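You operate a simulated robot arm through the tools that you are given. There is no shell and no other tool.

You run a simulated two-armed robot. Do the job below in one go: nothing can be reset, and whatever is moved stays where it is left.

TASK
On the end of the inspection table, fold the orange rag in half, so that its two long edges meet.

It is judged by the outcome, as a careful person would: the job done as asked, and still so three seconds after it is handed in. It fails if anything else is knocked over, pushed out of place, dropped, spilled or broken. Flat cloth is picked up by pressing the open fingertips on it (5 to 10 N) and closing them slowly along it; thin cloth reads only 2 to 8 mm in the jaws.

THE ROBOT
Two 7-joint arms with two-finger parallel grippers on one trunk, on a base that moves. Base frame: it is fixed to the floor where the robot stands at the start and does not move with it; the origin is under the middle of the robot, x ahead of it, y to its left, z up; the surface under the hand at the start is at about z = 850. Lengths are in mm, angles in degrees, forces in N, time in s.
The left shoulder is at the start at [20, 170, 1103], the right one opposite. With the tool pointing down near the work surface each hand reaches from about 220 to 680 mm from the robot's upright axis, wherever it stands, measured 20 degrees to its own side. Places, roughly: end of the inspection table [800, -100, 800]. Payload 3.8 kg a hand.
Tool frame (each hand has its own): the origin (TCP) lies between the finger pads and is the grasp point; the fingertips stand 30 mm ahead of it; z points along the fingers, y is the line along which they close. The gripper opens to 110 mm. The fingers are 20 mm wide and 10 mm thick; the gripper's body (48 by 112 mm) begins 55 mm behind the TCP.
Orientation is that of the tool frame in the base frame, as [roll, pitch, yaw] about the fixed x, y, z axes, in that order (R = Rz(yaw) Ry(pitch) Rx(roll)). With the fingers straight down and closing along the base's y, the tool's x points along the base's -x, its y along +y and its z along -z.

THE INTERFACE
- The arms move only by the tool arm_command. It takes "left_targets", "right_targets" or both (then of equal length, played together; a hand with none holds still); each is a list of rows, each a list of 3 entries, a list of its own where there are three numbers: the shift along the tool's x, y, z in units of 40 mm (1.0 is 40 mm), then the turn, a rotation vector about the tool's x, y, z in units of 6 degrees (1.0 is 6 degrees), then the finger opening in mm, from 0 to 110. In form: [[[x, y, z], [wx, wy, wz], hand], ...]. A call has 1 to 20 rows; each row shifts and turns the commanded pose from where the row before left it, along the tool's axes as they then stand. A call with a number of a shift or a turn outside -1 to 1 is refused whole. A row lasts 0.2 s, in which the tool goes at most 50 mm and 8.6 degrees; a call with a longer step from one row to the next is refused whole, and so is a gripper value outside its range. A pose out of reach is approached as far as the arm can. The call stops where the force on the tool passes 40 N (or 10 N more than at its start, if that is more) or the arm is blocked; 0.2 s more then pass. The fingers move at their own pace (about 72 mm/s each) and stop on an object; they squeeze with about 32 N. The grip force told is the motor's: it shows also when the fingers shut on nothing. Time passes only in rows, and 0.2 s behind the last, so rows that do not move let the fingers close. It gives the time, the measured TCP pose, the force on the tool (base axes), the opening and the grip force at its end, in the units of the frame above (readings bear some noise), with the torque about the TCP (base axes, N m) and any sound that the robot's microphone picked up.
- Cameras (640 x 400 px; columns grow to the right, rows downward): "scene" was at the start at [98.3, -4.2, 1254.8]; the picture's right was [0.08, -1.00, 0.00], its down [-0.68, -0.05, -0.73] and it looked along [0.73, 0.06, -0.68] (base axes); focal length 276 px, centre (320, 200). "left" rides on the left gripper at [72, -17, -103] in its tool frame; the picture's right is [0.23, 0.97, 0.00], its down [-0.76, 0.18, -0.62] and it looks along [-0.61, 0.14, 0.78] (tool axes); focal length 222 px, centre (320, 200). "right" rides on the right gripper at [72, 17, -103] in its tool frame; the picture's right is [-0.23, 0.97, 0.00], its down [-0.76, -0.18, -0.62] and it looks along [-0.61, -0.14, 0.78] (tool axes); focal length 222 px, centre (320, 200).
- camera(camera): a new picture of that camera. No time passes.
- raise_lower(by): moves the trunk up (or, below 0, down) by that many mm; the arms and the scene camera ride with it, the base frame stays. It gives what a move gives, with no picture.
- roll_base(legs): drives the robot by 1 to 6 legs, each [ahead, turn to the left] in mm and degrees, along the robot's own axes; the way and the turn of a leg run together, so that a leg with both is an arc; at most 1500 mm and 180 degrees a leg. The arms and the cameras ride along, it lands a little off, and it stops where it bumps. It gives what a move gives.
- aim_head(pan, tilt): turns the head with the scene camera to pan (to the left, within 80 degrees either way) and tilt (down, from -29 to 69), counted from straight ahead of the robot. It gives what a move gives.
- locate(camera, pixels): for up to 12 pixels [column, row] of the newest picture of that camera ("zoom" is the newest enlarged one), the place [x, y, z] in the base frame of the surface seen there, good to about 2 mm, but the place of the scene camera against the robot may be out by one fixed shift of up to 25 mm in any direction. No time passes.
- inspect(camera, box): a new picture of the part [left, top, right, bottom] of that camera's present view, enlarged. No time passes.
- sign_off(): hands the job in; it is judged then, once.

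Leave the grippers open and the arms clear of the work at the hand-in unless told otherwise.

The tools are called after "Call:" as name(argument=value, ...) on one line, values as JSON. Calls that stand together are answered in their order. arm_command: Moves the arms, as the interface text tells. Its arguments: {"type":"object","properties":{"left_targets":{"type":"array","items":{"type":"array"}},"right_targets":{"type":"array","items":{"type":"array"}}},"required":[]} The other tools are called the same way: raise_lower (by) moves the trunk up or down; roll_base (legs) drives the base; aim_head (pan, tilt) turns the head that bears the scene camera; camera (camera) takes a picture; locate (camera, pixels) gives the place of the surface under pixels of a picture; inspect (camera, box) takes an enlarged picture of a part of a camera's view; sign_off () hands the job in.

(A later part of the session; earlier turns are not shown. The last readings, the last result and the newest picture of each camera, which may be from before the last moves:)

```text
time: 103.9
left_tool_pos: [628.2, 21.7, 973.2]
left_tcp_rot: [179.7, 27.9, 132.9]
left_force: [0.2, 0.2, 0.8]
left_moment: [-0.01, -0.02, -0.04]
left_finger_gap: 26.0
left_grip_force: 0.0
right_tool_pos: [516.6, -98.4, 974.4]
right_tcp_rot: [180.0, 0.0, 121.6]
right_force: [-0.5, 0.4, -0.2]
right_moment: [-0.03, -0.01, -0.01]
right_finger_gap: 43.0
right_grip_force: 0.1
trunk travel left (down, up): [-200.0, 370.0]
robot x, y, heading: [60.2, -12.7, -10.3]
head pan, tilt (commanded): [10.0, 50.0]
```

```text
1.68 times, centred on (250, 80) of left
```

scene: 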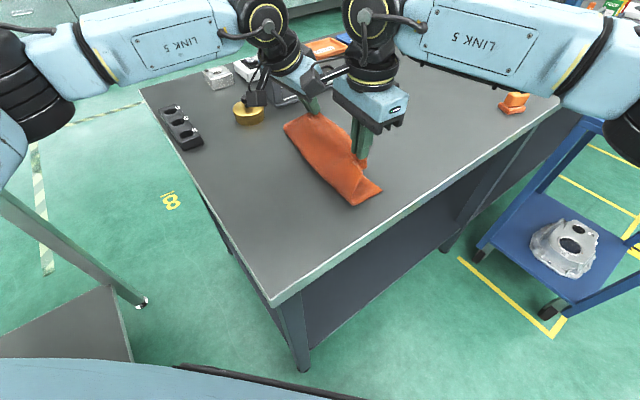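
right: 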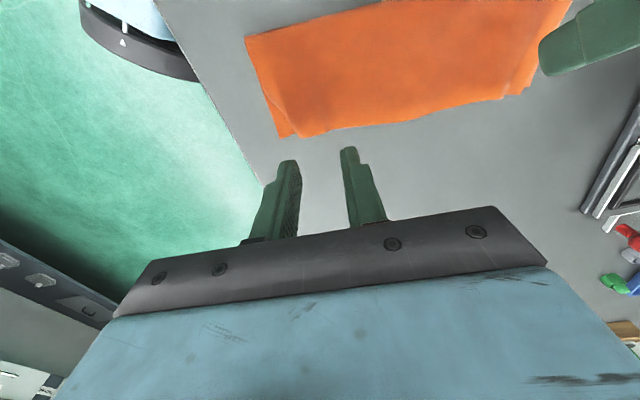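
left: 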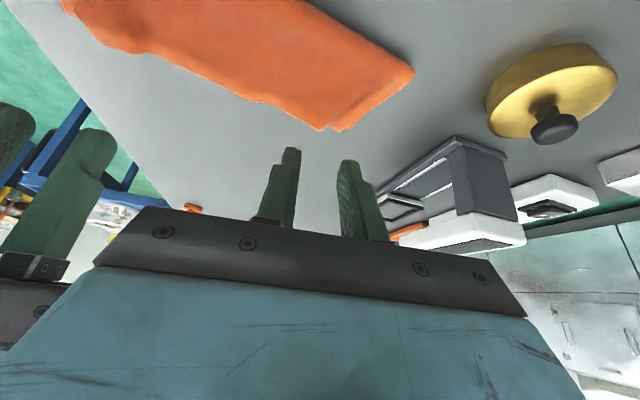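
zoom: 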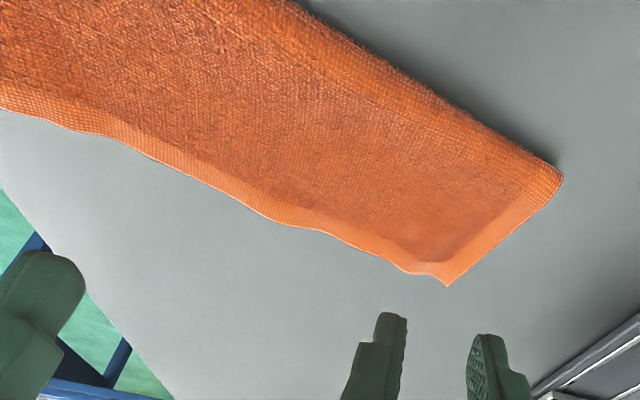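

Better: B end now coincides. I measure again.

Call:
locate(camera="right", pixels=[[274, 142], [291, 142], [318, 138], [346, 134], [380, 130], [408, 127], [447, 116], [481, 110], [500, 107], [518, 105], [239, 46], [268, 126]])

Call:
locate(camera="zoom", pixels=[[445, 284], [350, 235], [300, 225], [265, 205], [150, 145], [415, 268], [555, 180]])

Call:
locate(camera="scene", pixels=[[384, 198], [377, 188], [347, 217], [328, 136], [292, 144]])

```text
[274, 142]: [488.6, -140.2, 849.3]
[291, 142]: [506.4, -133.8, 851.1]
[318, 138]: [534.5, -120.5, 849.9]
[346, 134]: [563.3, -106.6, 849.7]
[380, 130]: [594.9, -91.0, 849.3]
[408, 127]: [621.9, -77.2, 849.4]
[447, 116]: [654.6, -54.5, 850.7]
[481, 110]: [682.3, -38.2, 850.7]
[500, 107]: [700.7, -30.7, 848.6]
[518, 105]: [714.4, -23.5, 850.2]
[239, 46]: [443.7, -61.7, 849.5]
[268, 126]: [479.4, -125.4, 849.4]
```

```text
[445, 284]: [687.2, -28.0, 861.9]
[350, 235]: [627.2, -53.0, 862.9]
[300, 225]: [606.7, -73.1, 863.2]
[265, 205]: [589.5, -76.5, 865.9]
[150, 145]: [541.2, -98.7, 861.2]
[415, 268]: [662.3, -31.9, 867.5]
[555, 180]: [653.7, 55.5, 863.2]
```

```text
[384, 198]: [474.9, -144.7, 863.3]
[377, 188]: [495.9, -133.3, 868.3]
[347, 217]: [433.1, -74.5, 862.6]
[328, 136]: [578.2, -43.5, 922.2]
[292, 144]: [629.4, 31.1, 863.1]
```

I look closer at both ends to separate the top and bottom layers.

Call:
inspect(camera="left", box=[260, 60, 400, 147])

Call:
inspect(camera="right", box=[230, 80, 350, 155])

Call:
inspect(camera="right", box=[430, 50, 570, 137])

```text
4.57 times, centred on (330, 104) of left
```

zoom: 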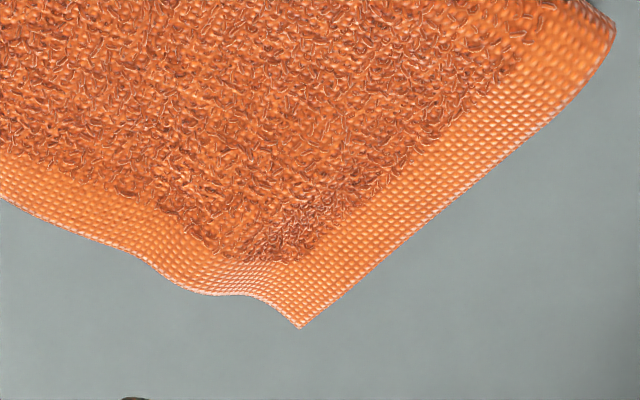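

```text
5.33 times, centred on (290, 118) of right
```

zoom: 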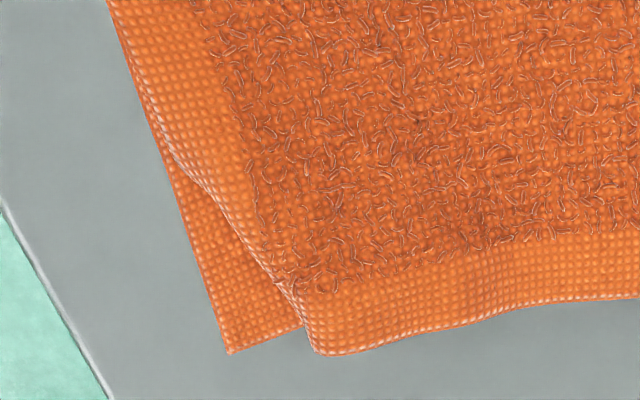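

```text
4.57 times, centred on (500, 94) of right
```

zoom: 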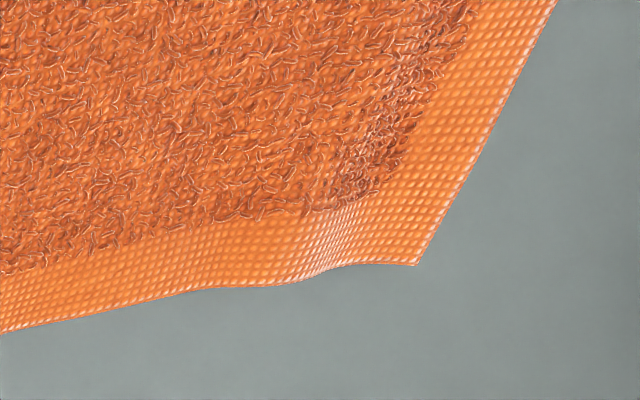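

Note: the plain "right/scene" locates used older pictures; I'll use fresh ones. I take new pictures and re-measure.

Call:
camera(camera="right")

Call:
camera(camera="left")

Call:
camera(camera="scene")

Call:
locate(camera="right", pixels=[[274, 146], [293, 146], [318, 140], [346, 134], [380, 130], [408, 126], [447, 116], [481, 111], [500, 108], [519, 107], [239, 46], [282, 137]])

Call:
locate(camera="scene", pixels=[[384, 198], [377, 188], [347, 217], [326, 134], [292, 144]])

```text
taken
```

right: 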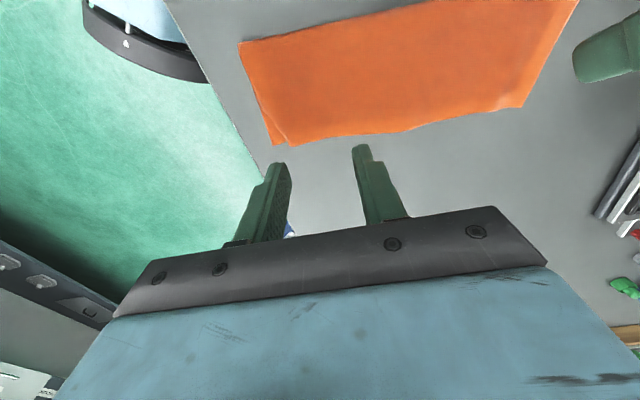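

```text
taken
```

left: 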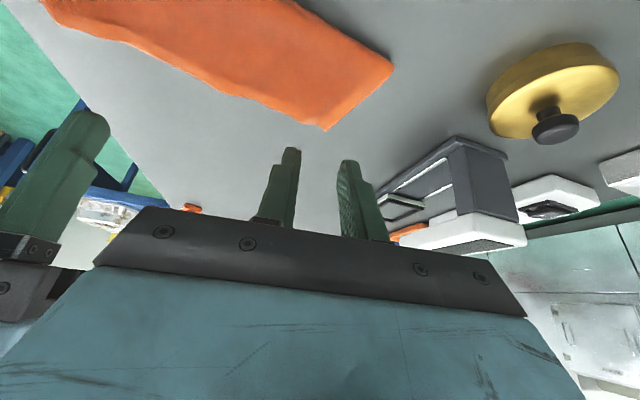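

```text
taken
```

scene: 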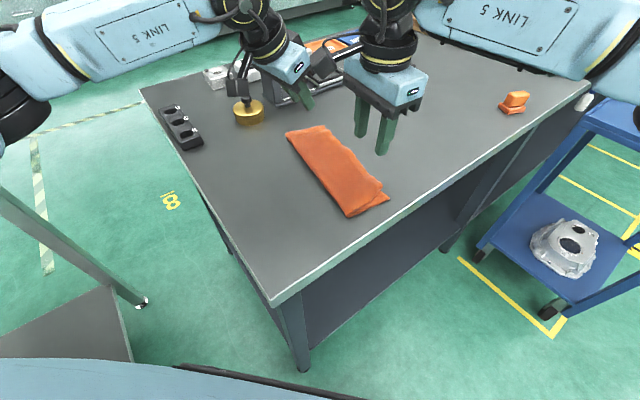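

```text
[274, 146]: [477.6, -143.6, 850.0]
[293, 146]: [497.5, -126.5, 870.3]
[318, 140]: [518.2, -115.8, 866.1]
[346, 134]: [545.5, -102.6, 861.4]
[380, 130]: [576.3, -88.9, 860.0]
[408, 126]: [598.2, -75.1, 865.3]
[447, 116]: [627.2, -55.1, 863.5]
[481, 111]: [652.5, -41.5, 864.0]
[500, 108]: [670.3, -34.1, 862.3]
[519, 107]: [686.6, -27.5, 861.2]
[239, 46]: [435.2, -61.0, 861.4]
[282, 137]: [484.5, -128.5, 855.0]
```

```text
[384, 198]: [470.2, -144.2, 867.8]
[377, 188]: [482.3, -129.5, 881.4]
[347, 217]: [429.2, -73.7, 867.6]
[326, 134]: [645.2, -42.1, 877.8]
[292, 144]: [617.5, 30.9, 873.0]
```

Fresh numbers: the top edge is straight within ~3 mm and ~87 mm from the fold, as is the lower one; only the top corner C' is drawn in ~20 mm along the edge and slightly raised. I'll pinch it lightly near the corner with the right hand, lift, and shift it outward. Descending to just above.

Call:
arm_command(right_targets=[[[0, 0, 0.9], [0, 0, 0], 22], [[0, 0, 0.75], [0, 0, 0], 22], [[0, 0, 0], [0, 0, 0], 22]])

Call:
inspect(camera="right", box=[190, 20, 470, 200])

Call:
inspect(camera="scene", box=[330, 150, 410, 215])

```text
time: 104.7
left_tool_pos: [627.3, 21.7, 971.6]
left_tcp_rot: [179.7, 27.9, 133.0]
left_force: [-0.2, 1.0, -0.1]
left_moment: [0.01, 0.0, 0.02]
left_finger_gap: 25.8
left_grip_force: 0.1
right_tool_pos: [515.7, -99.3, 906.2]
right_tcp_rot: [179.9, 0.0, 121.5]
right_force: [-0.6, 0.8, -0.4]
right_moment: [0.02, -0.01, -0.02]
right_finger_gap: 22.0
right_grip_force: 0.1
trunk travel left (down, up): [-200.0, 370.0]
robot x, y, heading: [58.5, -10.8, -10.5]
head pan, tilt (commanded): [10.0, 50.0]
```

```text
2.22 times, centred on (330, 110) of right
```

zoom: 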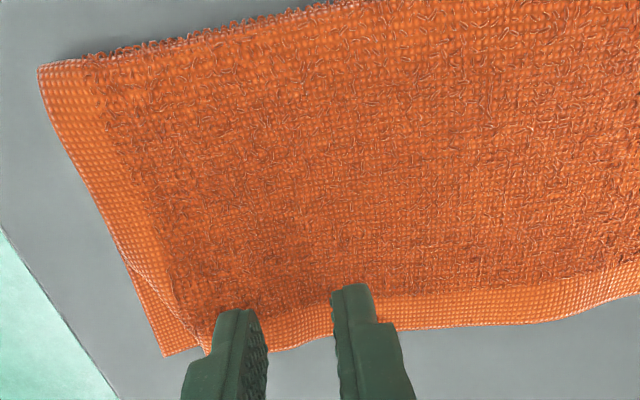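

```text
6.15 times, centred on (370, 182) of scene
```

zoom: 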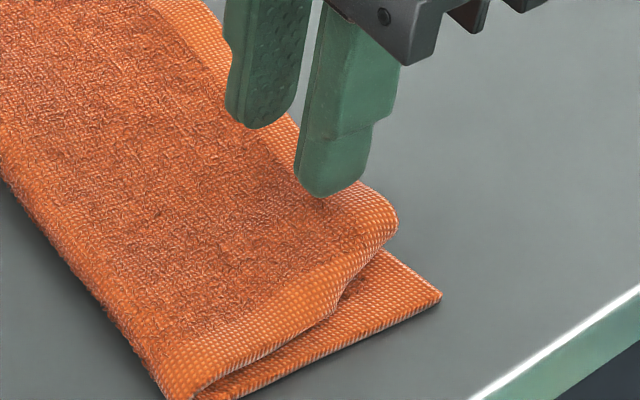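

Well placed: near finger ~12 mm from the end hem. Down 9 mm, then read.

Call:
arm_command(right_targets=[[[0, 0, 0.125], [0, 0, 0], 22], [[0, 0, 0.1], [0, 0, 0], 22], [[0, 0, 0.05], [0, 0, 0], 22]])

```text
time: 105.5
left_tool_pos: [627.4, 20.7, 972.0]
left_tcp_rot: [179.9, 27.9, 133.0]
left_force: [0.3, -0.7, 0.0]
left_moment: [0.01, 0.01, 0.02]
left_finger_gap: 26.1
left_grip_force: 0.1
right_tool_pos: [515.2, -99.8, 896.3]
right_tcp_rot: [180.0, -0.1, 121.5]
right_force: [0.3, -0.3, -0.4]
right_moment: [0.0, -0.01, -0.04]
right_finger_gap: 22.1
right_grip_force: 0.1
trunk travel left (down, up): [-200.0, 370.0]
robot x, y, heading: [56.3, -9.9, -10.6]
head pan, tilt (commanded): [10.0, 50.0]
```

Call:
arm_command(right_targets=[[[0, 0, 0.075], [0, 0, 0], 22], [[0, 0, 0.075], [0, 0, 0], 22]])

```text
time: 106.1
left_tool_pos: [627.4, 22.1, 971.7]
left_tcp_rot: [179.6, 27.9, 132.9]
left_force: [-0.1, -0.9, -0.3]
left_moment: [0.02, 0.0, -0.01]
left_finger_gap: 25.9
left_grip_force: 0.0
right_tool_pos: [514.3, -99.9, 890.1]
right_tcp_rot: [180.0, 0.1, 121.5]
right_force: [-0.8, 0.2, 0.9]
right_moment: [-0.05, 0.04, 0.0]
right_finger_gap: 22.0
right_grip_force: 0.1
trunk travel left (down, up): [-200.0, 370.0]
robot x, y, heading: [57.9, -10.7, -10.3]
head pan, tilt (commanded): [10.0, 50.0]
```

Light contact (0.9 N). A further 2 mm for a gentle press, then close slowly.

Call:
arm_command(right_targets=[[[0, 0, 0.025], [0, 0, 0], 22], [[0, 0, 0.025], [0, 0, 0], 22]])

```text
time: 106.7
left_tool_pos: [628.5, 20.9, 972.1]
left_tcp_rot: [179.7, 27.9, 133.1]
left_force: [0.2, 0.6, 0.3]
left_moment: [0.02, 0.01, 0.01]
left_finger_gap: 25.9
left_grip_force: 0.2
right_tool_pos: [515.3, -100.4, 886.8]
right_tcp_rot: [180.0, 0.0, 121.6]
right_force: [-1.3, -0.5, 4.4]
right_moment: [-0.05, -0.02, 0.0]
right_finger_gap: 22.0
right_grip_force: 0.1
trunk travel left (down, up): [-200.0, 370.0]
robot x, y, heading: [60.1, -12.2, -10.7]
head pan, tilt (commanded): [10.0, 50.0]
```

4.4 N: good. Close slowly.

Call:
arm_command(right_targets=[[[0, 0, 0], [0, 0, 0], 20], [[0, 0, 0], [0, 0, 0], 18], [[0, 0, 0], [0, 0, 0], 16], [[0, 0, 0], [0, 0, 0], 14], [[0, 0, 0], [0, 0, 0], 12], [[0, 0, 0], [0, 0, 0], 10], [[0, 0, 0], [0, 0, 0], 8], [[0, 0, 0], [0, 0, 0], 6], [[0, 0, 0], [0, 0, 0], 4], [[0, 0, 0], [0, 0, 0], 2], [[0, 0, 0], [0, 0, 0], 0], [[0, 0, 0], [0, 0, 0], 0]])

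Call:
inspect(camera="right", box=[190, 20, 470, 200])

Call:
inspect(camera="scene", box=[330, 150, 410, 215])

```text
time: 109.3
left_tool_pos: [627.6, 22.3, 971.9]
left_tcp_rot: [179.7, 28.0, 133.0]
left_force: [-0.2, -0.1, -1.0]
left_moment: [-0.01, 0.01, -0.03]
left_finger_gap: 26.0
left_grip_force: 0.1
right_tool_pos: [514.9, -99.9, 885.8]
right_tcp_rot: [179.9, -0.1, 121.6]
right_force: [1.0, 0.4, 5.6]
right_moment: [0.04, -0.04, -0.01]
right_finger_gap: 3.3
right_grip_force: 31.6
trunk travel left (down, up): [-200.0, 370.0]
robot x, y, heading: [60.0, -12.0, -10.0]
head pan, tilt (commanded): [10.0, 50.0]
```

```text
2.22 times, centred on (330, 110) of right
```

zoom: 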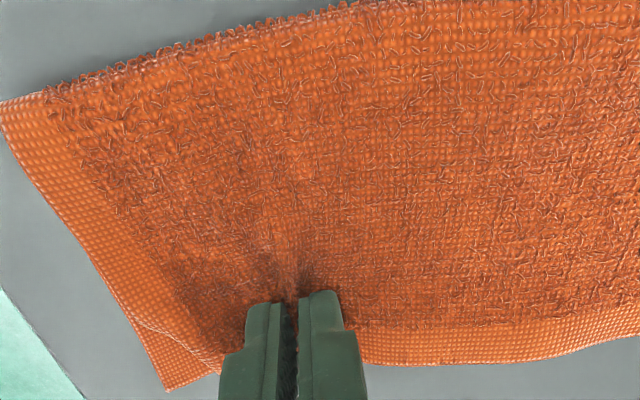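

```text
6.15 times, centred on (370, 182) of scene
```

zoom: 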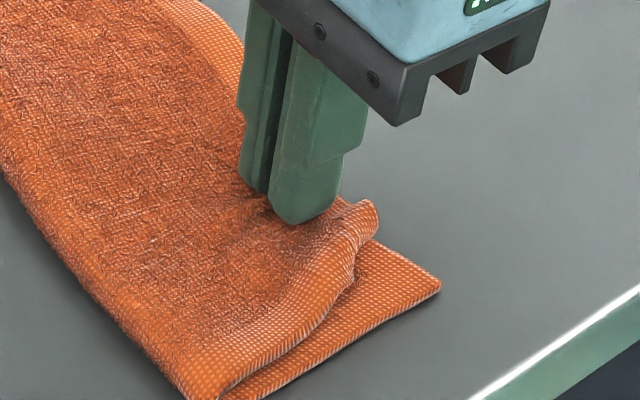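

Pinched (3.3 mm) and the lower corner C stayed in place. I lift 14 mm, move 20 mm along the edge toward C, and look before lowering.

Call:
arm_command(right_targets=[[[0, 0, -0.175], [0, 0, 0], 0], [[0, 0, -0.175], [0, 0, 0], 0], [[0, -0.125, 0], [0, 0, 0], 0], [[0, -0.125, 0], [0, 0, 0], 0], [[0, -0.125, 0], [0, 0, 0], 0], [[0, -0.125, 0], [0, 0, 0], 0], [[0, 0, 0], [0, 0, 0], 0]])

Call:
inspect(camera="right", box=[190, 0, 560, 220])

Call:
inspect(camera="scene", box=[270, 115, 410, 220])

```text
time: 110.9
left_tool_pos: [627.6, 21.4, 972.1]
left_tcp_rot: [179.7, 27.9, 133.1]
left_force: [-0.5, -0.3, -0.1]
left_moment: [-0.01, 0.02, 0.01]
left_finger_gap: 26.1
left_grip_force: 0.0
right_tool_pos: [499.0, -109.8, 900.7]
right_tcp_rot: [180.0, 0.0, 121.6]
right_force: [1.1, 0.5, 0.2]
right_moment: [0.01, 0.02, -0.04]
right_finger_gap: 3.5
right_grip_force: 31.9
trunk travel left (down, up): [-200.0, 370.0]
robot x, y, heading: [56.9, -9.5, -10.2]
head pan, tilt (commanded): [10.0, 50.0]
```

```text
1.73 times, centred on (375, 110) of right
```

zoom: 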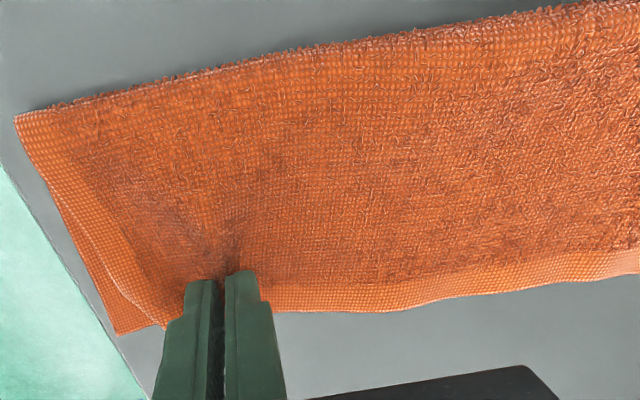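

```text
3.81 times, centred on (340, 168) of scene
```

zoom: 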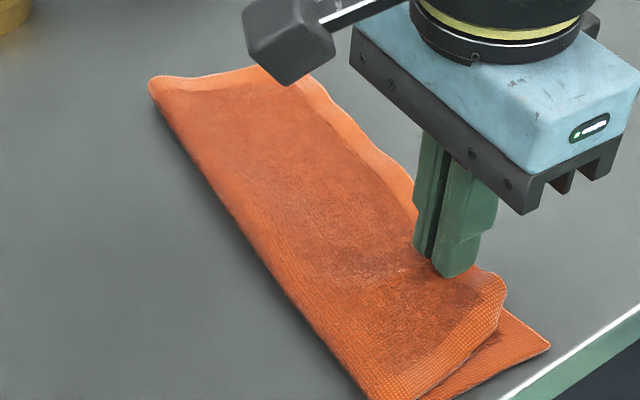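

The whole rag slid along with the pull (both layers together, terry grips terry), so the corner offset is unchanged. I need the left hand to hold the stack down while the right pulls. I check the current positions first.

Call:
camera(camera="left")

Call:
camera(camera="scene")

Call:
camera(camera="right")

```text
taken
```

left: 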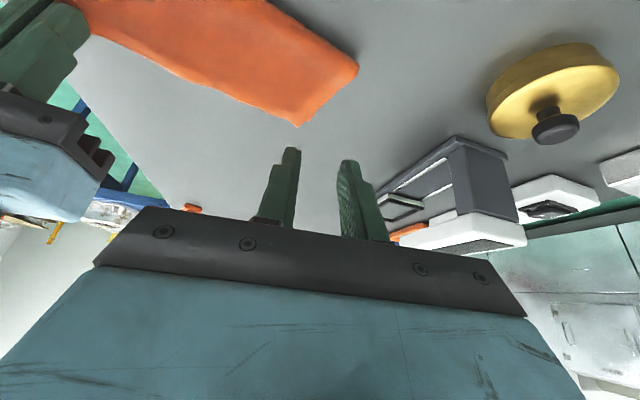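

```text
taken
```

scene: 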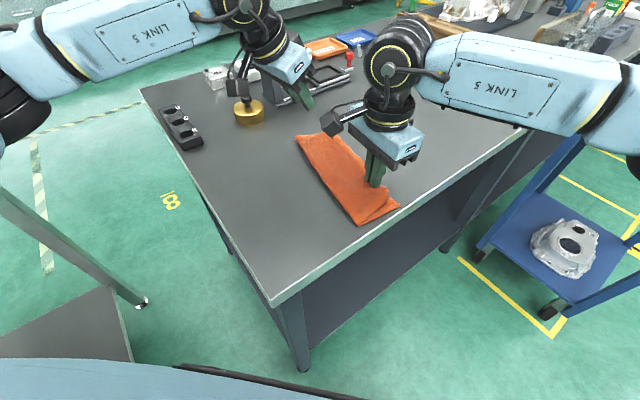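

```text
taken
```

right: 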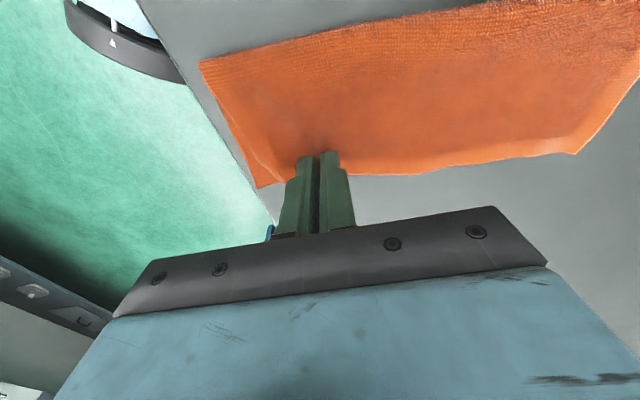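

Call:
locate(camera="scene", pixels=[[398, 206], [396, 191], [360, 224], [298, 138], [330, 133], [368, 242], [400, 226]])

Call:
locate(camera="left", pixels=[[298, 124], [357, 70], [230, 95], [160, 62], [250, 60], [200, 40]])

Call:
locate(camera="right", pixels=[[260, 186], [202, 66], [575, 151], [450, 165], [400, 170], [360, 173], [500, 160], [285, 180]])

```text
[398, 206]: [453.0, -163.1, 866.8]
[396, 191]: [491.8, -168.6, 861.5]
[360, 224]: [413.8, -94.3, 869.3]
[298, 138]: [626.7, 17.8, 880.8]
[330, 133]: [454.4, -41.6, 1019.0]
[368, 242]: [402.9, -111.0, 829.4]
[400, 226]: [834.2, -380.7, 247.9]
```

```text
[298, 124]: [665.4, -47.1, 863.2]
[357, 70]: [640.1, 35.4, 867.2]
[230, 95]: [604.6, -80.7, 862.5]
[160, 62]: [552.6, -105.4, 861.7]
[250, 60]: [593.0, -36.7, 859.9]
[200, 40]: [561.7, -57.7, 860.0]
```

```text
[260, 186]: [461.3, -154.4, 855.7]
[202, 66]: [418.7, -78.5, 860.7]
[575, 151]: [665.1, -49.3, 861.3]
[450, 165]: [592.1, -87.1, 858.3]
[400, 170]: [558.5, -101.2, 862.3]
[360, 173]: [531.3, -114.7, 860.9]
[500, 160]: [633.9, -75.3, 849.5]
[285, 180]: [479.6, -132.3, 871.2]
```

Lower corner C is now only ~15 mm from the table's front edge, so I won't pull further that way. Instead: keep the right pinch holding C' still, press the left hand on the stack near the B end and drag the stack back toward B; that both moves the rag back and draws lower C under C'. Left goes above (617,-19) and down close.

Call:
arm_command(left_targets=[[[-0.2475, -0.435, 0.131], [0, 0, 0], 40], [[-0.2475, -0.435, 0.131], [0, 0, 0], 40], [[0.446, 0, 0.839], [0, 0, 0], 40], [[0.446, 0, 0.839], [0, 0, 0], 40], [[0, 0, 0], [0, 0, 0], 40]], right_targets=[[[0, 0, 0], [0, 0, 0], 0], [[0, 0, 0], [0, 0, 0], 0], [[0, 0, 0], [0, 0, 0], 0], [[0, 0, 0], [0, 0, 0], 0], [[0, 0, 0], [0, 0, 0], 0]])

Call:
inspect(camera="left", box=[150, 0, 490, 200])

Call:
inspect(camera="scene", box=[270, 115, 410, 230])

```text
time: 112.1
left_tool_pos: [618.6, -19.9, 894.4]
left_tcp_rot: [179.7, 28.0, 132.9]
left_force: [-0.7, 0.5, -0.3]
left_moment: [-0.02, -0.01, 0.0]
left_finger_gap: 39.9
left_grip_force: 0.0
right_tool_pos: [498.0, -110.7, 900.1]
right_tcp_rot: [-179.9, 0.0, 121.6]
right_force: [-0.4, 0.9, 0.6]
right_moment: [-0.01, 0.01, -0.04]
right_finger_gap: 3.3
right_grip_force: 32.4
trunk travel left (down, up): [-200.0, 370.0]
robot x, y, heading: [57.5, -10.9, -10.4]
head pan, tilt (commanded): [10.0, 50.0]
```

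```text
1.88 times, centred on (320, 100) of left
```

zoom: 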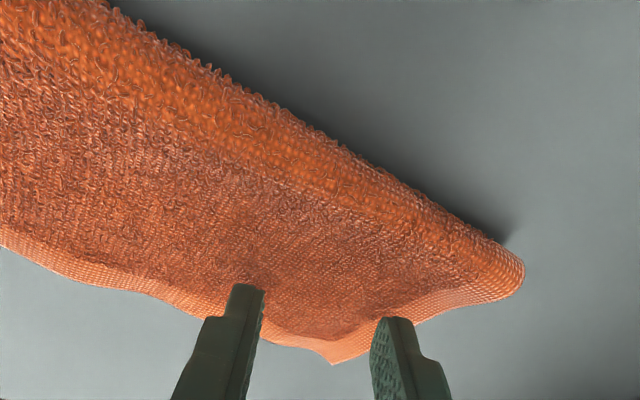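

```text
3.48 times, centred on (340, 172) of scene
```

zoom: 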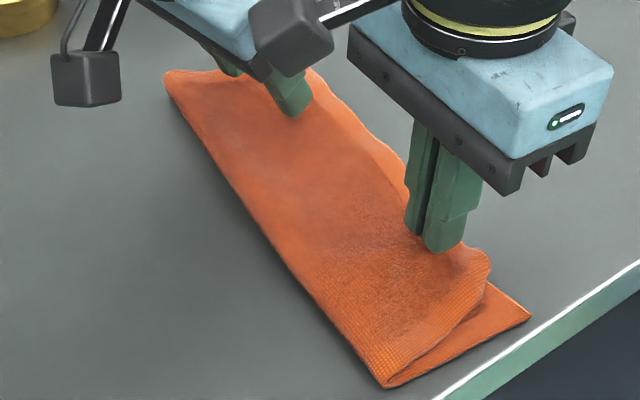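

The left far finger is at the end edge; I shift the left hand 12 mm inward both ways, then go down to touch.

Call:
arm_command(left_targets=[[[0.1625, -0.105, -0.086], [0, 0, 0], 40], [[0.1625, -0.105, -0.086], [0, 0, 0], 40], [[0.0235, 0, 0.044], [0, 0, 0], 40], [[0.0235, 0, 0.044], [0, 0, 0], 40]], right_targets=[[[0, 0, 0], [0, 0, 0], 0], [[0, 0, 0], [0, 0, 0], 0], [[0, 0, 0], [0, 0, 0], 0], [[0, 0, 0], [0, 0, 0], 0]])

Call:
inspect(camera="left", box=[150, 0, 490, 200])

```text
time: 113.1
left_tool_pos: [602.1, -12.3, 890.1]
left_tcp_rot: [179.7, 27.9, 133.0]
left_force: [-1.0, -0.1, -0.3]
left_moment: [0.04, 0.0, -0.02]
left_finger_gap: 40.0
left_grip_force: 0.2
right_tool_pos: [498.5, -110.6, 902.3]
right_tcp_rot: [-180.0, 0.0, 121.7]
right_force: [-0.6, -0.4, 0.3]
right_moment: [0.03, -0.02, -0.04]
right_finger_gap: 3.4
right_grip_force: 32.1
trunk travel left (down, up): [-200.0, 370.0]
robot x, y, heading: [61.1, -13.0, -10.1]
head pan, tilt (commanded): [10.0, 50.0]
```

```text
1.88 times, centred on (320, 100) of left
```

zoom: 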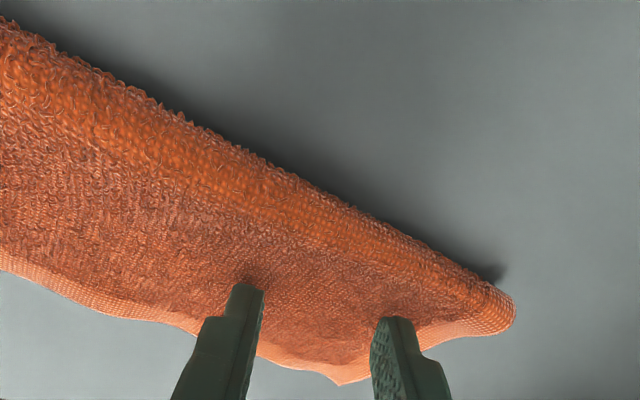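

Now it straddles the middle of the stack. Two to three more millimetres down to press.

Call:
arm_command(left_targets=[[[0.0235, 0, 0.044], [0, 0, 0], 40], [[0.0117, 0, 0.022], [0, 0, 0], 40]], right_targets=[[[0, 0, 0], [0, 0, 0], 0], [[0, 0, 0], [0, 0, 0], 0]])

```text
time: 113.7
left_tool_pos: [602.9, -12.9, 889.0]
left_tcp_rot: [179.7, 27.9, 133.0]
left_force: [0.1, -0.2, 1.1]
left_moment: [0.0, 0.02, 0.02]
left_finger_gap: 39.7
left_grip_force: 0.1
right_tool_pos: [499.1, -110.7, 900.2]
right_tcp_rot: [-179.9, 0.1, 121.6]
right_force: [-0.3, -0.7, -0.1]
right_moment: [0.02, -0.02, -0.06]
right_finger_gap: 3.2
right_grip_force: 31.9
trunk travel left (down, up): [-200.0, 370.0]
robot x, y, heading: [57.6, -12.2, -10.3]
head pan, tilt (commanded): [10.0, 50.0]
```

Call:
arm_command(left_targets=[[[0.0235, 0, 0.044], [0, 0, 0], 40], [[0.0117, 0, 0.022], [0, 0, 0], 40]], right_targets=[[[0, 0, 0], [0, 0, 0], 0], [[0, 0, 0], [0, 0, 0], 0]])

```text
time: 114.3
left_tool_pos: [602.2, -13.4, 887.2]
left_tcp_rot: [179.7, 28.0, 133.0]
left_force: [-0.4, 0.1, 5.2]
left_moment: [-0.02, -0.01, 0.01]
left_finger_gap: 40.0
left_grip_force: 0.2
right_tool_pos: [498.8, -108.9, 901.4]
right_tcp_rot: [179.9, 0.0, 121.7]
right_force: [0.3, 0.1, -0.3]
right_moment: [0.01, -0.02, -0.03]
right_finger_gap: 3.5
right_grip_force: 31.6
trunk travel left (down, up): [-200.0, 370.0]
robot x, y, heading: [61.0, -12.2, -10.3]
head pan, tilt (commanded): [10.0, 50.0]
```

Left presses with 5.2 N. I drag it 25 mm toward the B end while the right holds C' still.

Call:
arm_command(left_targets=[[[-0.024, 0.1005, 0.0127], [0, 0, 0], 40], [[-0.024, 0.1005, 0.0127], [0, 0, 0], 40], [[-0.024, 0.1005, 0.0127], [0, 0, 0], 40], [[-0.024, 0.1005, 0.0127], [0, 0, 0], 40], [[-0.024, 0.1005, 0.0127], [0, 0, 0], 40], [[-0.024, 0.1005, 0.0127], [0, 0, 0], 40], [[0, 0, 0], [0, 0, 0], 40]], right_targets=[[[0, 0, 0], [0, 0, 0], 0], [[0, 0, 0], [0, 0, 0], 0], [[0, 0, 0], [0, 0, 0], 0], [[0, 0, 0], [0, 0, 0], 0], [[0, 0, 0], [0, 0, 0], 0], [[0, 0, 0], [0, 0, 0], 0], [[0, 0, 0], [0, 0, 0], 0]])

Call:
inspect(camera="scene", box=[270, 115, 410, 230])

Call:
inspect(camera="right", box=[190, 0, 560, 220])

```text
time: 115.9
left_tool_pos: [624.3, -2.4, 885.0]
left_tcp_rot: [179.7, 28.1, 133.0]
left_force: [-4.2, -3.4, 5.4]
left_moment: [-0.15, 0.12, -0.05]
left_finger_gap: 40.5
left_grip_force: 0.9
right_tool_pos: [498.1, -110.9, 900.2]
right_tcp_rot: [179.9, 0.0, 121.6]
right_force: [3.2, 2.1, -0.7]
right_moment: [0.05, -0.12, -0.06]
right_finger_gap: 3.3
right_grip_force: 32.5
trunk travel left (down, up): [-200.0, 370.0]
robot x, y, heading: [55.8, -10.6, -10.3]
head pan, tilt (commanded): [10.0, 50.0]
```

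```text
3.48 times, centred on (340, 172) of scene
```

zoom: 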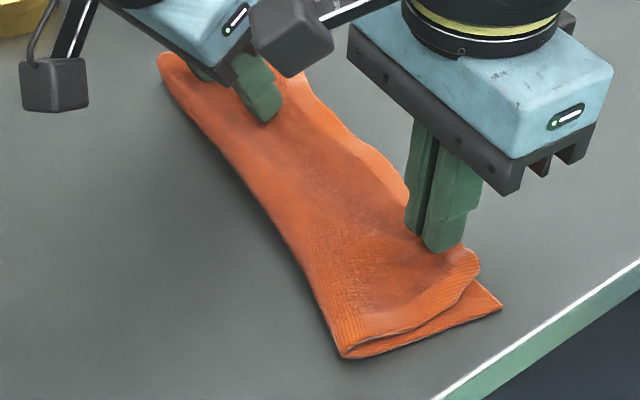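

```text
1.73 times, centred on (375, 110) of right
```

zoom: 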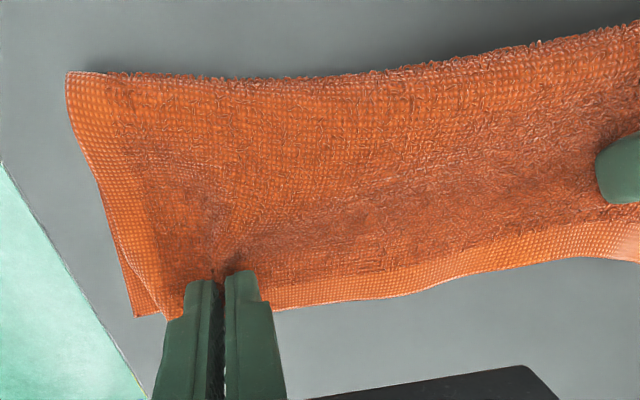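

Tension shows the top hem is now taut and C sits closer under C'. I lower the right hand 12 mm and open it slowly while the left still holds the stack.

Call:
arm_command(left_targets=[[[0, 0, 0], [0, 0, 0], 40], [[0, 0, 0], [0, 0, 0], 40], [[0, 0, 0], [0, 0, 0], 40], [[0, 0, 0], [0, 0, 0], 40], [[0, 0, 0], [0, 0, 0], 40], [[0, 0, 0], [0, 0, 0], 40], [[0, 0, 0], [0, 0, 0], 40], [[0, 0, 0], [0, 0, 0], 40]], right_targets=[[[0, -0.03, 0.15], [0, 0, 0], 0], [[0, -0.03, 0.15], [0, 0, 0], 0], [[0, 0, 0], [0, 0, 0], 5], [[0, 0, 0], [0, 0, 0], 8], [[0, 0, 0], [0, 0, 0], 12], [[0, 0, 0], [0, 0, 0], 17], [[0, 0, 0], [0, 0, 0], 23], [[0, 0, 0], [0, 0, 0], 23]])

Call:
inspect(camera="scene", box=[270, 115, 410, 230])

Call:
inspect(camera="right", box=[190, 0, 560, 220])

```text
time: 117.7
left_tool_pos: [623.7, -2.1, 885.9]
left_tcp_rot: [179.5, 28.0, 133.1]
left_force: [-1.8, -1.2, 5.4]
left_moment: [-0.07, 0.0, -0.04]
left_finger_gap: 39.9
left_grip_force: 0.1
right_tool_pos: [495.3, -112.3, 889.7]
right_tcp_rot: [179.9, 0.1, 121.5]
right_force: [-1.0, 0.3, 0.8]
right_moment: [0.0, 0.0, -0.02]
right_finger_gap: 22.4
right_grip_force: 0.1
trunk travel left (down, up): [-200.0, 370.0]
robot x, y, heading: [60.9, -12.8, -10.5]
head pan, tilt (commanded): [10.0, 50.0]
```

```text
3.48 times, centred on (340, 172) of scene
```

zoom: 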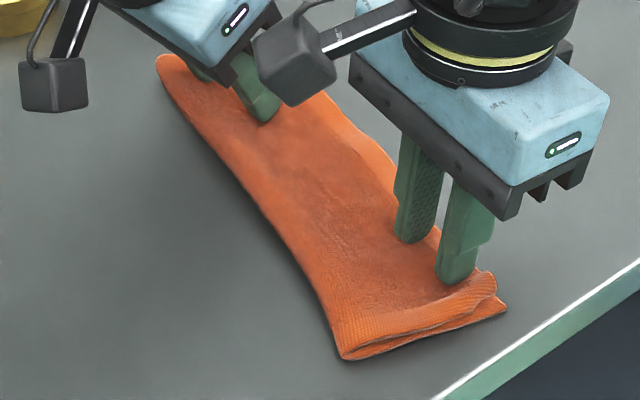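

```text
1.73 times, centred on (375, 110) of right
```

zoom: 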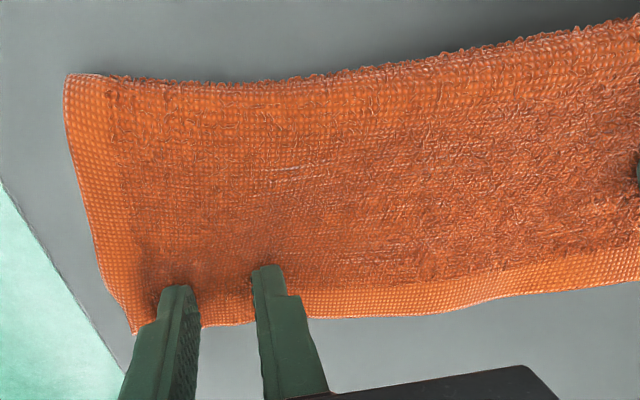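

Excellent: C' now lies right over C. I withdraw the right hand, then the left, straight up along their axes, and check everything.

Call:
arm_command(left_targets=[[[0, 0, 0], [0, 0, 0], 40], [[0, 0, 0], [0, 0, 0], 40], [[0, 0, 0], [0, 0, 0], 40], [[-0.05, 0, -0.09], [0, 0, 0], 40], [[-0.23, 0, -0.44], [0, 0, 0], 40], [[-0.46, 0, -0.88], [0, 0, 0], 40], [[-0.46, 0, -0.88], [0, 0, 0], 40]], right_targets=[[[0, 0, -0.2], [0, 0, 0], 23], [[0, 0, -0.6], [0, 0, 0], 23], [[0, 0, -0.9], [0, 0, 0], 23], [[0, 0, -0.9], [0, 0, 0], 23], [[0, 0, 0], [0, 0, 0], 23], [[0, 0, 0], [0, 0, 0], 23], [[0, 0, 0], [0, 0, 0], 23]])

Call:
camera(camera="right")

Call:
camera(camera="left")

Call:
camera(camera="scene")

Call:
inspect(camera="scene", box=[270, 115, 410, 230])

```text
time: 119.3
left_tool_pos: [623.4, -1.5, 990.9]
left_tcp_rot: [179.6, 27.9, 133.0]
left_force: [0.0, -0.2, 1.0]
left_moment: [0.01, 0.0, 0.0]
left_finger_gap: 40.4
left_grip_force: 0.1
right_tool_pos: [494.7, -112.8, 990.3]
right_tcp_rot: [179.8, 0.1, 121.7]
right_force: [0.6, 0.0, 0.3]
right_moment: [0.01, 0.0, 0.02]
right_finger_gap: 22.9
right_grip_force: 0.1
trunk travel left (down, up): [-200.0, 370.0]
robot x, y, heading: [56.1, -14.3, -10.3]
head pan, tilt (commanded): [10.0, 50.0]
```

```text
taken
```

right: 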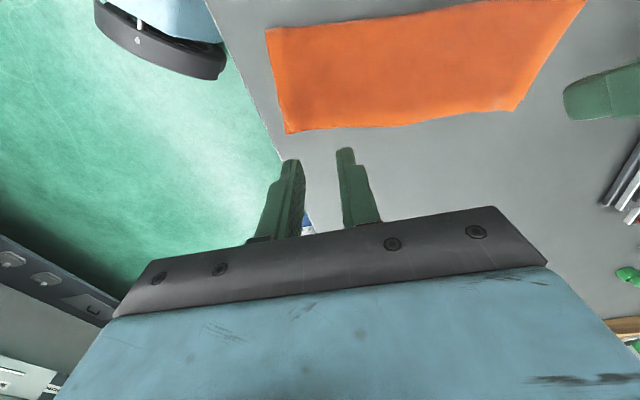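

```text
taken
```

left: 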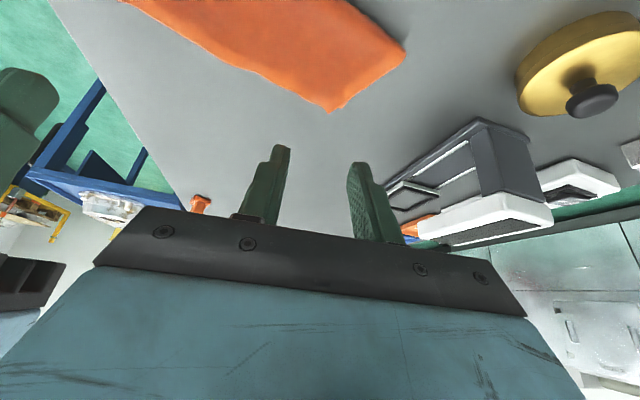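

```text
taken
```

scene: 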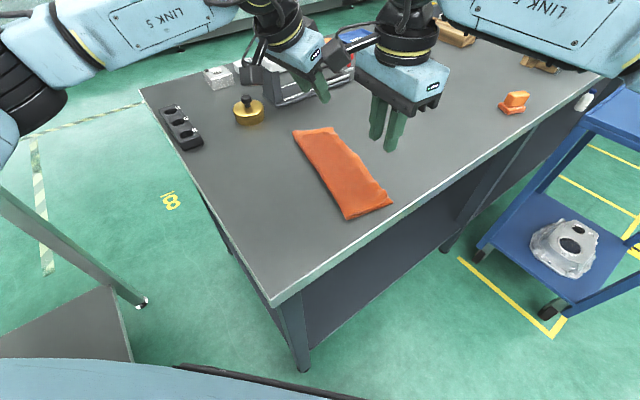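

```text
3.48 times, centred on (340, 172) of scene
```

zoom: 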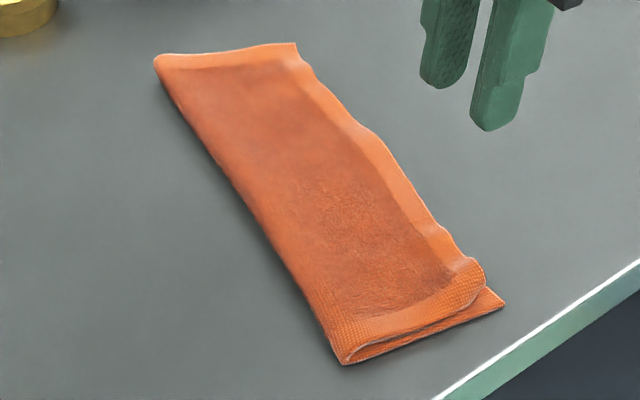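

It looks properly folded now. I measure corners, edges and heights with fresh pictures.

Call:
locate(camera="right", pixels=[[287, 131], [295, 129], [350, 125], [400, 121], [450, 113], [514, 109], [268, 31], [400, 15], [300, 110], [330, 60], [450, 60], [580, 3]])

Call:
locate(camera="left", pixels=[[330, 110], [404, 48], [290, 92], [240, 68], [190, 38], [300, 50]])

Call:
locate(camera="zoom", pixels=[[500, 304], [484, 285], [345, 360], [160, 62], [294, 45], [440, 235], [470, 262], [400, 160], [240, 190], [320, 200]])

Call:
inspect(camera="right", box=[255, 70, 375, 145])

Call:
inspect(camera="left", box=[270, 30, 420, 124])

```text
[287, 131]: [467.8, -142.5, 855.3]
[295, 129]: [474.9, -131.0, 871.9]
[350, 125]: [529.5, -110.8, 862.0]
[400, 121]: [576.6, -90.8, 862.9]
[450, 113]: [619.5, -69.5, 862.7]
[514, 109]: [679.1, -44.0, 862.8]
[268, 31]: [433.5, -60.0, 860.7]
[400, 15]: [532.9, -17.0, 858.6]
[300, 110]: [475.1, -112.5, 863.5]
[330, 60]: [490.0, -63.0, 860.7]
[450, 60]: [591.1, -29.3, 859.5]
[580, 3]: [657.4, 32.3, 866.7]
```

```text
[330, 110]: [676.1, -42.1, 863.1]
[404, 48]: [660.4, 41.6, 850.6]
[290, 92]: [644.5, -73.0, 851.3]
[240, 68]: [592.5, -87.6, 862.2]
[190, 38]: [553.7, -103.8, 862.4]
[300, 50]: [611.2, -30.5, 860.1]
```

```text
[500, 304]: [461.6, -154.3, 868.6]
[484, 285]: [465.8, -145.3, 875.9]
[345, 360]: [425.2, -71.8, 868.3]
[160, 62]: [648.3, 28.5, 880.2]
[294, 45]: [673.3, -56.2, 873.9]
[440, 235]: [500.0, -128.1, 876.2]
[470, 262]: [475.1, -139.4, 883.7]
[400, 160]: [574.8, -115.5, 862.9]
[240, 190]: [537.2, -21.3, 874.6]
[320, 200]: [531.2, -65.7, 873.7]
```

```text
5.33 times, centred on (315, 108) of right
```

zoom: 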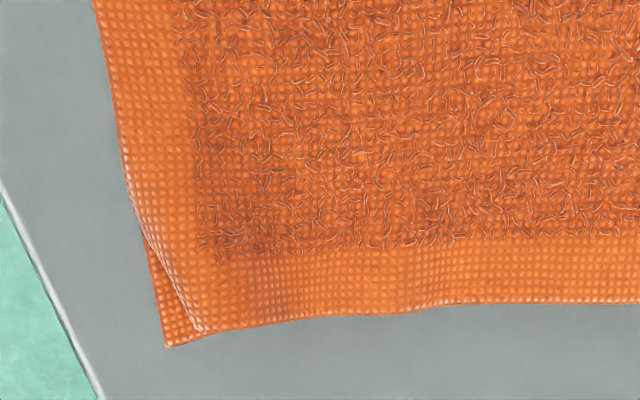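

```text
4.26 times, centred on (345, 77) of left
```

zoom: 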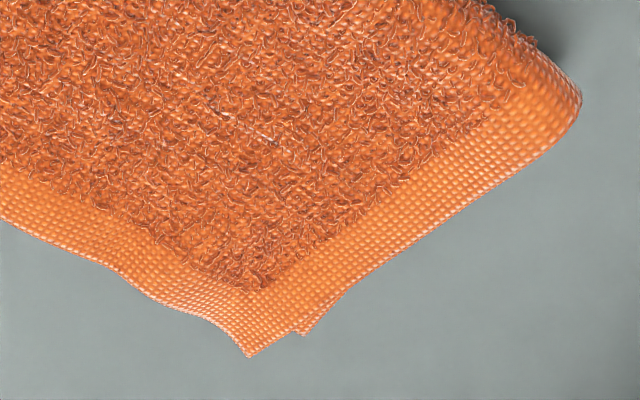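

Corners nearly coincide. I check the B end offset in this last zoom (top corner (248,353), lower corner (303,333)).

Call:
locate(camera="zoom", pixels=[[248, 350], [304, 330], [280, 325], [330, 310], [575, 95], [130, 275], [200, 310], [60, 240]])

```text
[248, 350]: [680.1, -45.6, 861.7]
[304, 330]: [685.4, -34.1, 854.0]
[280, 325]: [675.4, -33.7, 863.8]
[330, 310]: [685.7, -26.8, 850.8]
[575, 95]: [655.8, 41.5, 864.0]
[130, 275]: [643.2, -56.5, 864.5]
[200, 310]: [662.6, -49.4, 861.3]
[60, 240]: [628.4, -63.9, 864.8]
```

Result: the long edges agree within ~3 mm along the middle and ~8 mm at the corners; stack height ~10 mm, with C' slightly raised (z ≈ 872). I press that corner flat gently, straight down with the right fingertips.

Call:
arm_command(right_targets=[[[-0.048, -0.142, 0.75], [0, 0, 0], 26], [[-0.048, -0.142, 0.75], [0, 0, 0], 26], [[0, 0, 0.7], [0, 0, 0], 26], [[0, 0, 0.15], [0, 0, 0], 26], [[0, 0, 0], [0, 0, 0], 26]])

Call:
inspect(camera="scene", box=[330, 150, 410, 215])

```text
time: 120.5
left_tool_pos: [623.9, -2.5, 991.2]
left_tcp_rot: [179.6, 27.9, 133.0]
left_force: [-0.6, -0.8, -0.3]
left_moment: [0.03, 0.0, 0.01]
left_finger_gap: 40.1
left_grip_force: 0.0
right_tool_pos: [487.2, -121.2, 897.7]
right_tcp_rot: [180.0, 0.0, 121.5]
right_force: [-0.3, -0.3, -0.2]
right_moment: [0.02, -0.03, 0.0]
right_finger_gap: 26.1
right_grip_force: 0.1
trunk travel left (down, up): [-200.0, 370.0]
robot x, y, heading: [57.6, -9.8, -10.6]
head pan, tilt (commanded): [10.0, 50.0]
```

```text
6.15 times, centred on (370, 182) of scene
```

zoom: 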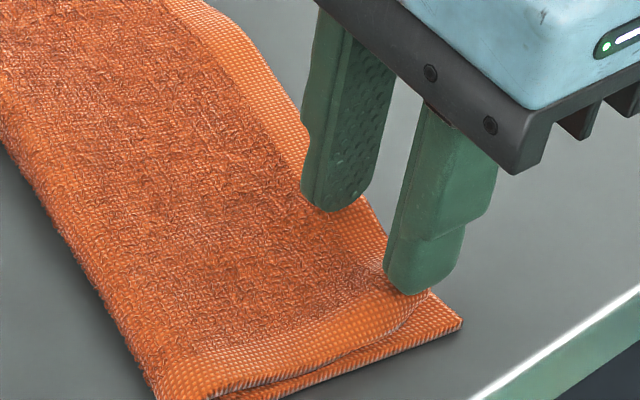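

The fingers are just above the C' corner. Press down 7 mm in small steps.

Call:
arm_command(right_targets=[[[0, 0, 0.05], [0, 0, 0], 26], [[0, 0, 0.05], [0, 0, 0], 26], [[0, 0, 0.05], [0, 0, 0], 26], [[0, 0, 0.025], [0, 0, 0], 26]])

```text
time: 121.5
left_tool_pos: [623.3, -3.3, 991.2]
left_tcp_rot: [179.7, 27.9, 133.0]
left_force: [0.5, 0.2, 0.8]
left_moment: [0.02, -0.03, 0.02]
left_finger_gap: 39.9
left_grip_force: 0.0
right_tool_pos: [487.8, -121.3, 891.4]
right_tcp_rot: [179.9, 0.0, 121.5]
right_force: [-1.1, -0.1, 1.2]
right_moment: [0.01, -0.03, 0.0]
right_finger_gap: 25.8
right_grip_force: 0.1
trunk travel left (down, up): [-200.0, 370.0]
robot x, y, heading: [55.4, -15.8, -10.3]
head pan, tilt (commanded): [10.0, 50.0]
```

1.2 N; a little more (2.5 mm), hold, then lift straight up.

Call:
arm_command(right_targets=[[[0, 0, 0.0375], [0, 0, 0], 26], [[0, 0, 0.025], [0, 0, 0], 26], [[0, 0, 0], [0, 0, 0], 26], [[0, 0, 0], [0, 0, 0], 26]])

Call:
inspect(camera="scene", box=[330, 150, 410, 215])

```text
time: 122.5
left_tool_pos: [623.4, -2.1, 991.0]
left_tcp_rot: [179.7, 27.8, 133.1]
left_force: [0.2, 0.5, 1.1]
left_moment: [-0.02, -0.01, 0.01]
left_finger_gap: 40.2
left_grip_force: 0.0
right_tool_pos: [487.6, -121.5, 888.6]
right_tcp_rot: [179.9, 0.0, 121.6]
right_force: [-0.1, 1.4, 3.2]
right_moment: [-0.01, 0.04, -0.02]
right_finger_gap: 25.6
right_grip_force: 0.1
trunk travel left (down, up): [-200.0, 370.0]
robot x, y, heading: [54.6, -6.1, -10.0]
head pan, tilt (commanded): [10.0, 50.0]
```

```text
6.15 times, centred on (370, 182) of scene
```

zoom: 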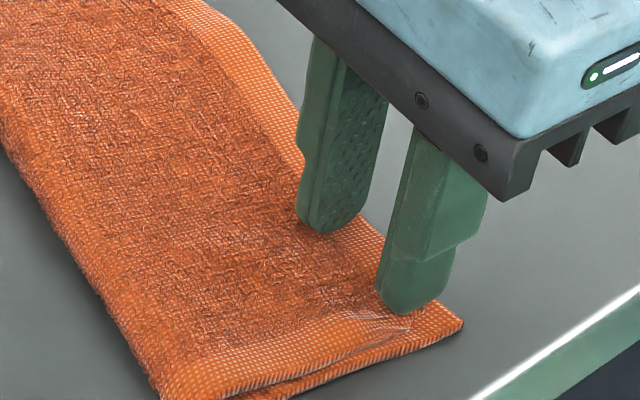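

The corner is flat now. I lift the right hand straight up, then move both hands clear of the work and open them.

Call:
arm_command(left_targets=[[[0, 0, 0], [0, 0, 0], 40], [[0, 0, 0], [0, 0, 0], 40], [[0, 0, 0], [0, 0, 0], 40], [[0, 0, 0], [0, 0, 0], 40], [[0, 0, 0], [0, 0, 0], 40], [[0.756, 0.2, -0.633], [0, 0, 0], 60], [[0.756, 0.2, -0.633], [0, 0, 0], 80], [[0.756, 0.2, -0.633], [0, 0, 0], 100], [[0.756, 0.2, -0.633], [0, 0, 0], 110], [[0.756, 0.2, -0.633], [0, 0, 0], 110], [[0.756, 0.2, -0.633], [0, 0, 0], 110], [[0, 0, 0], [0, 0, 0], 110]], right_targets=[[[0, 0, -0.2], [0, 0, 0], 26], [[0, 0, -0.6], [0, 0, 0], 26], [[0, 0, -0.9], [0, 0, 0], 26], [[0, 0, -0.9], [0, 0, 0], 26], [[0, 0, -0.9], [0, 0, 0], 40], [[-0.6, -0.84, 0], [0, 0, 0], 60], [[-0.6, -0.84, 0], [0, 0, 0], 80], [[-0.6, -0.84, 0], [0, 0, 0], 100], [[-0.6, -0.84, 0], [0, 0, 0], 110], [[-0.6, -0.84, 0], [0, 0, 0], 110], [[0, 0, 0], [0, 0, 0], 110], [[0, 0, 0], [0, 0, 0], 110]])

Call:
camera(camera="scene")

Call:
camera(camera="left")

Call:
inspect(camera="scene", box=[270, 115, 410, 230])

```text
time: 125.1
left_tool_pos: [500.3, 201.1, 1039.7]
left_tcp_rot: [179.7, 27.9, 133.0]
left_force: [0.0, -0.2, -0.2]
left_moment: [-0.03, 0.0, 0.0]
left_finger_gap: 109.9
left_grip_force: 0.1
right_tool_pos: [405.1, -311.6, 1029.8]
right_tcp_rot: [179.9, 0.0, 121.5]
right_force: [-0.5, 0.5, -0.5]
right_moment: [-0.02, -0.01, -0.02]
right_finger_gap: 110.1
right_grip_force: 0.1
trunk travel left (down, up): [-200.0, 370.0]
robot x, y, heading: [58.3, -8.9, -10.3]
head pan, tilt (commanded): [10.0, 50.0]
```

```text
taken
```

scene: 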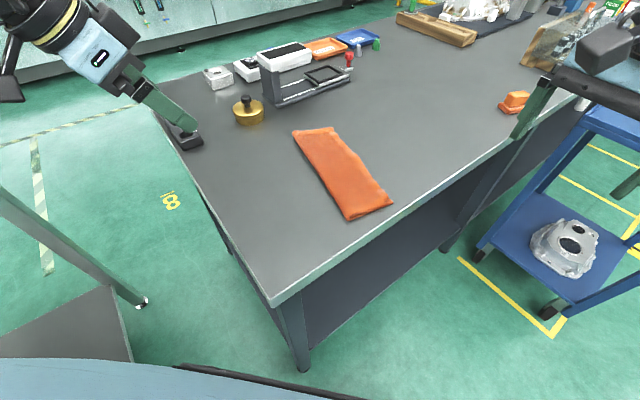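

```text
taken
```

left: 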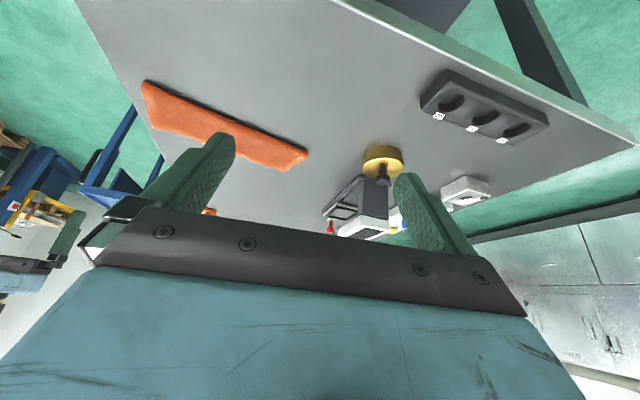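

```text
3.48 times, centred on (340, 172) of scene
```

zoom: 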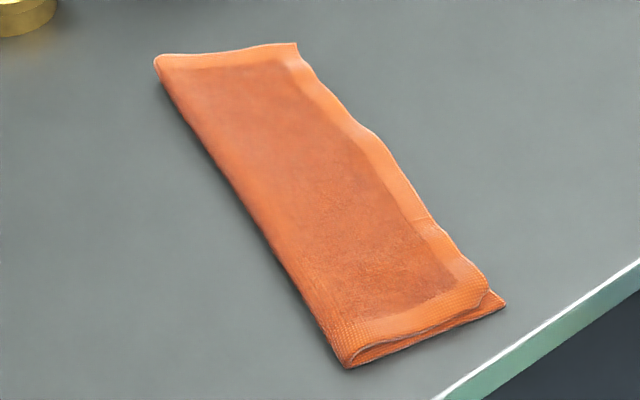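

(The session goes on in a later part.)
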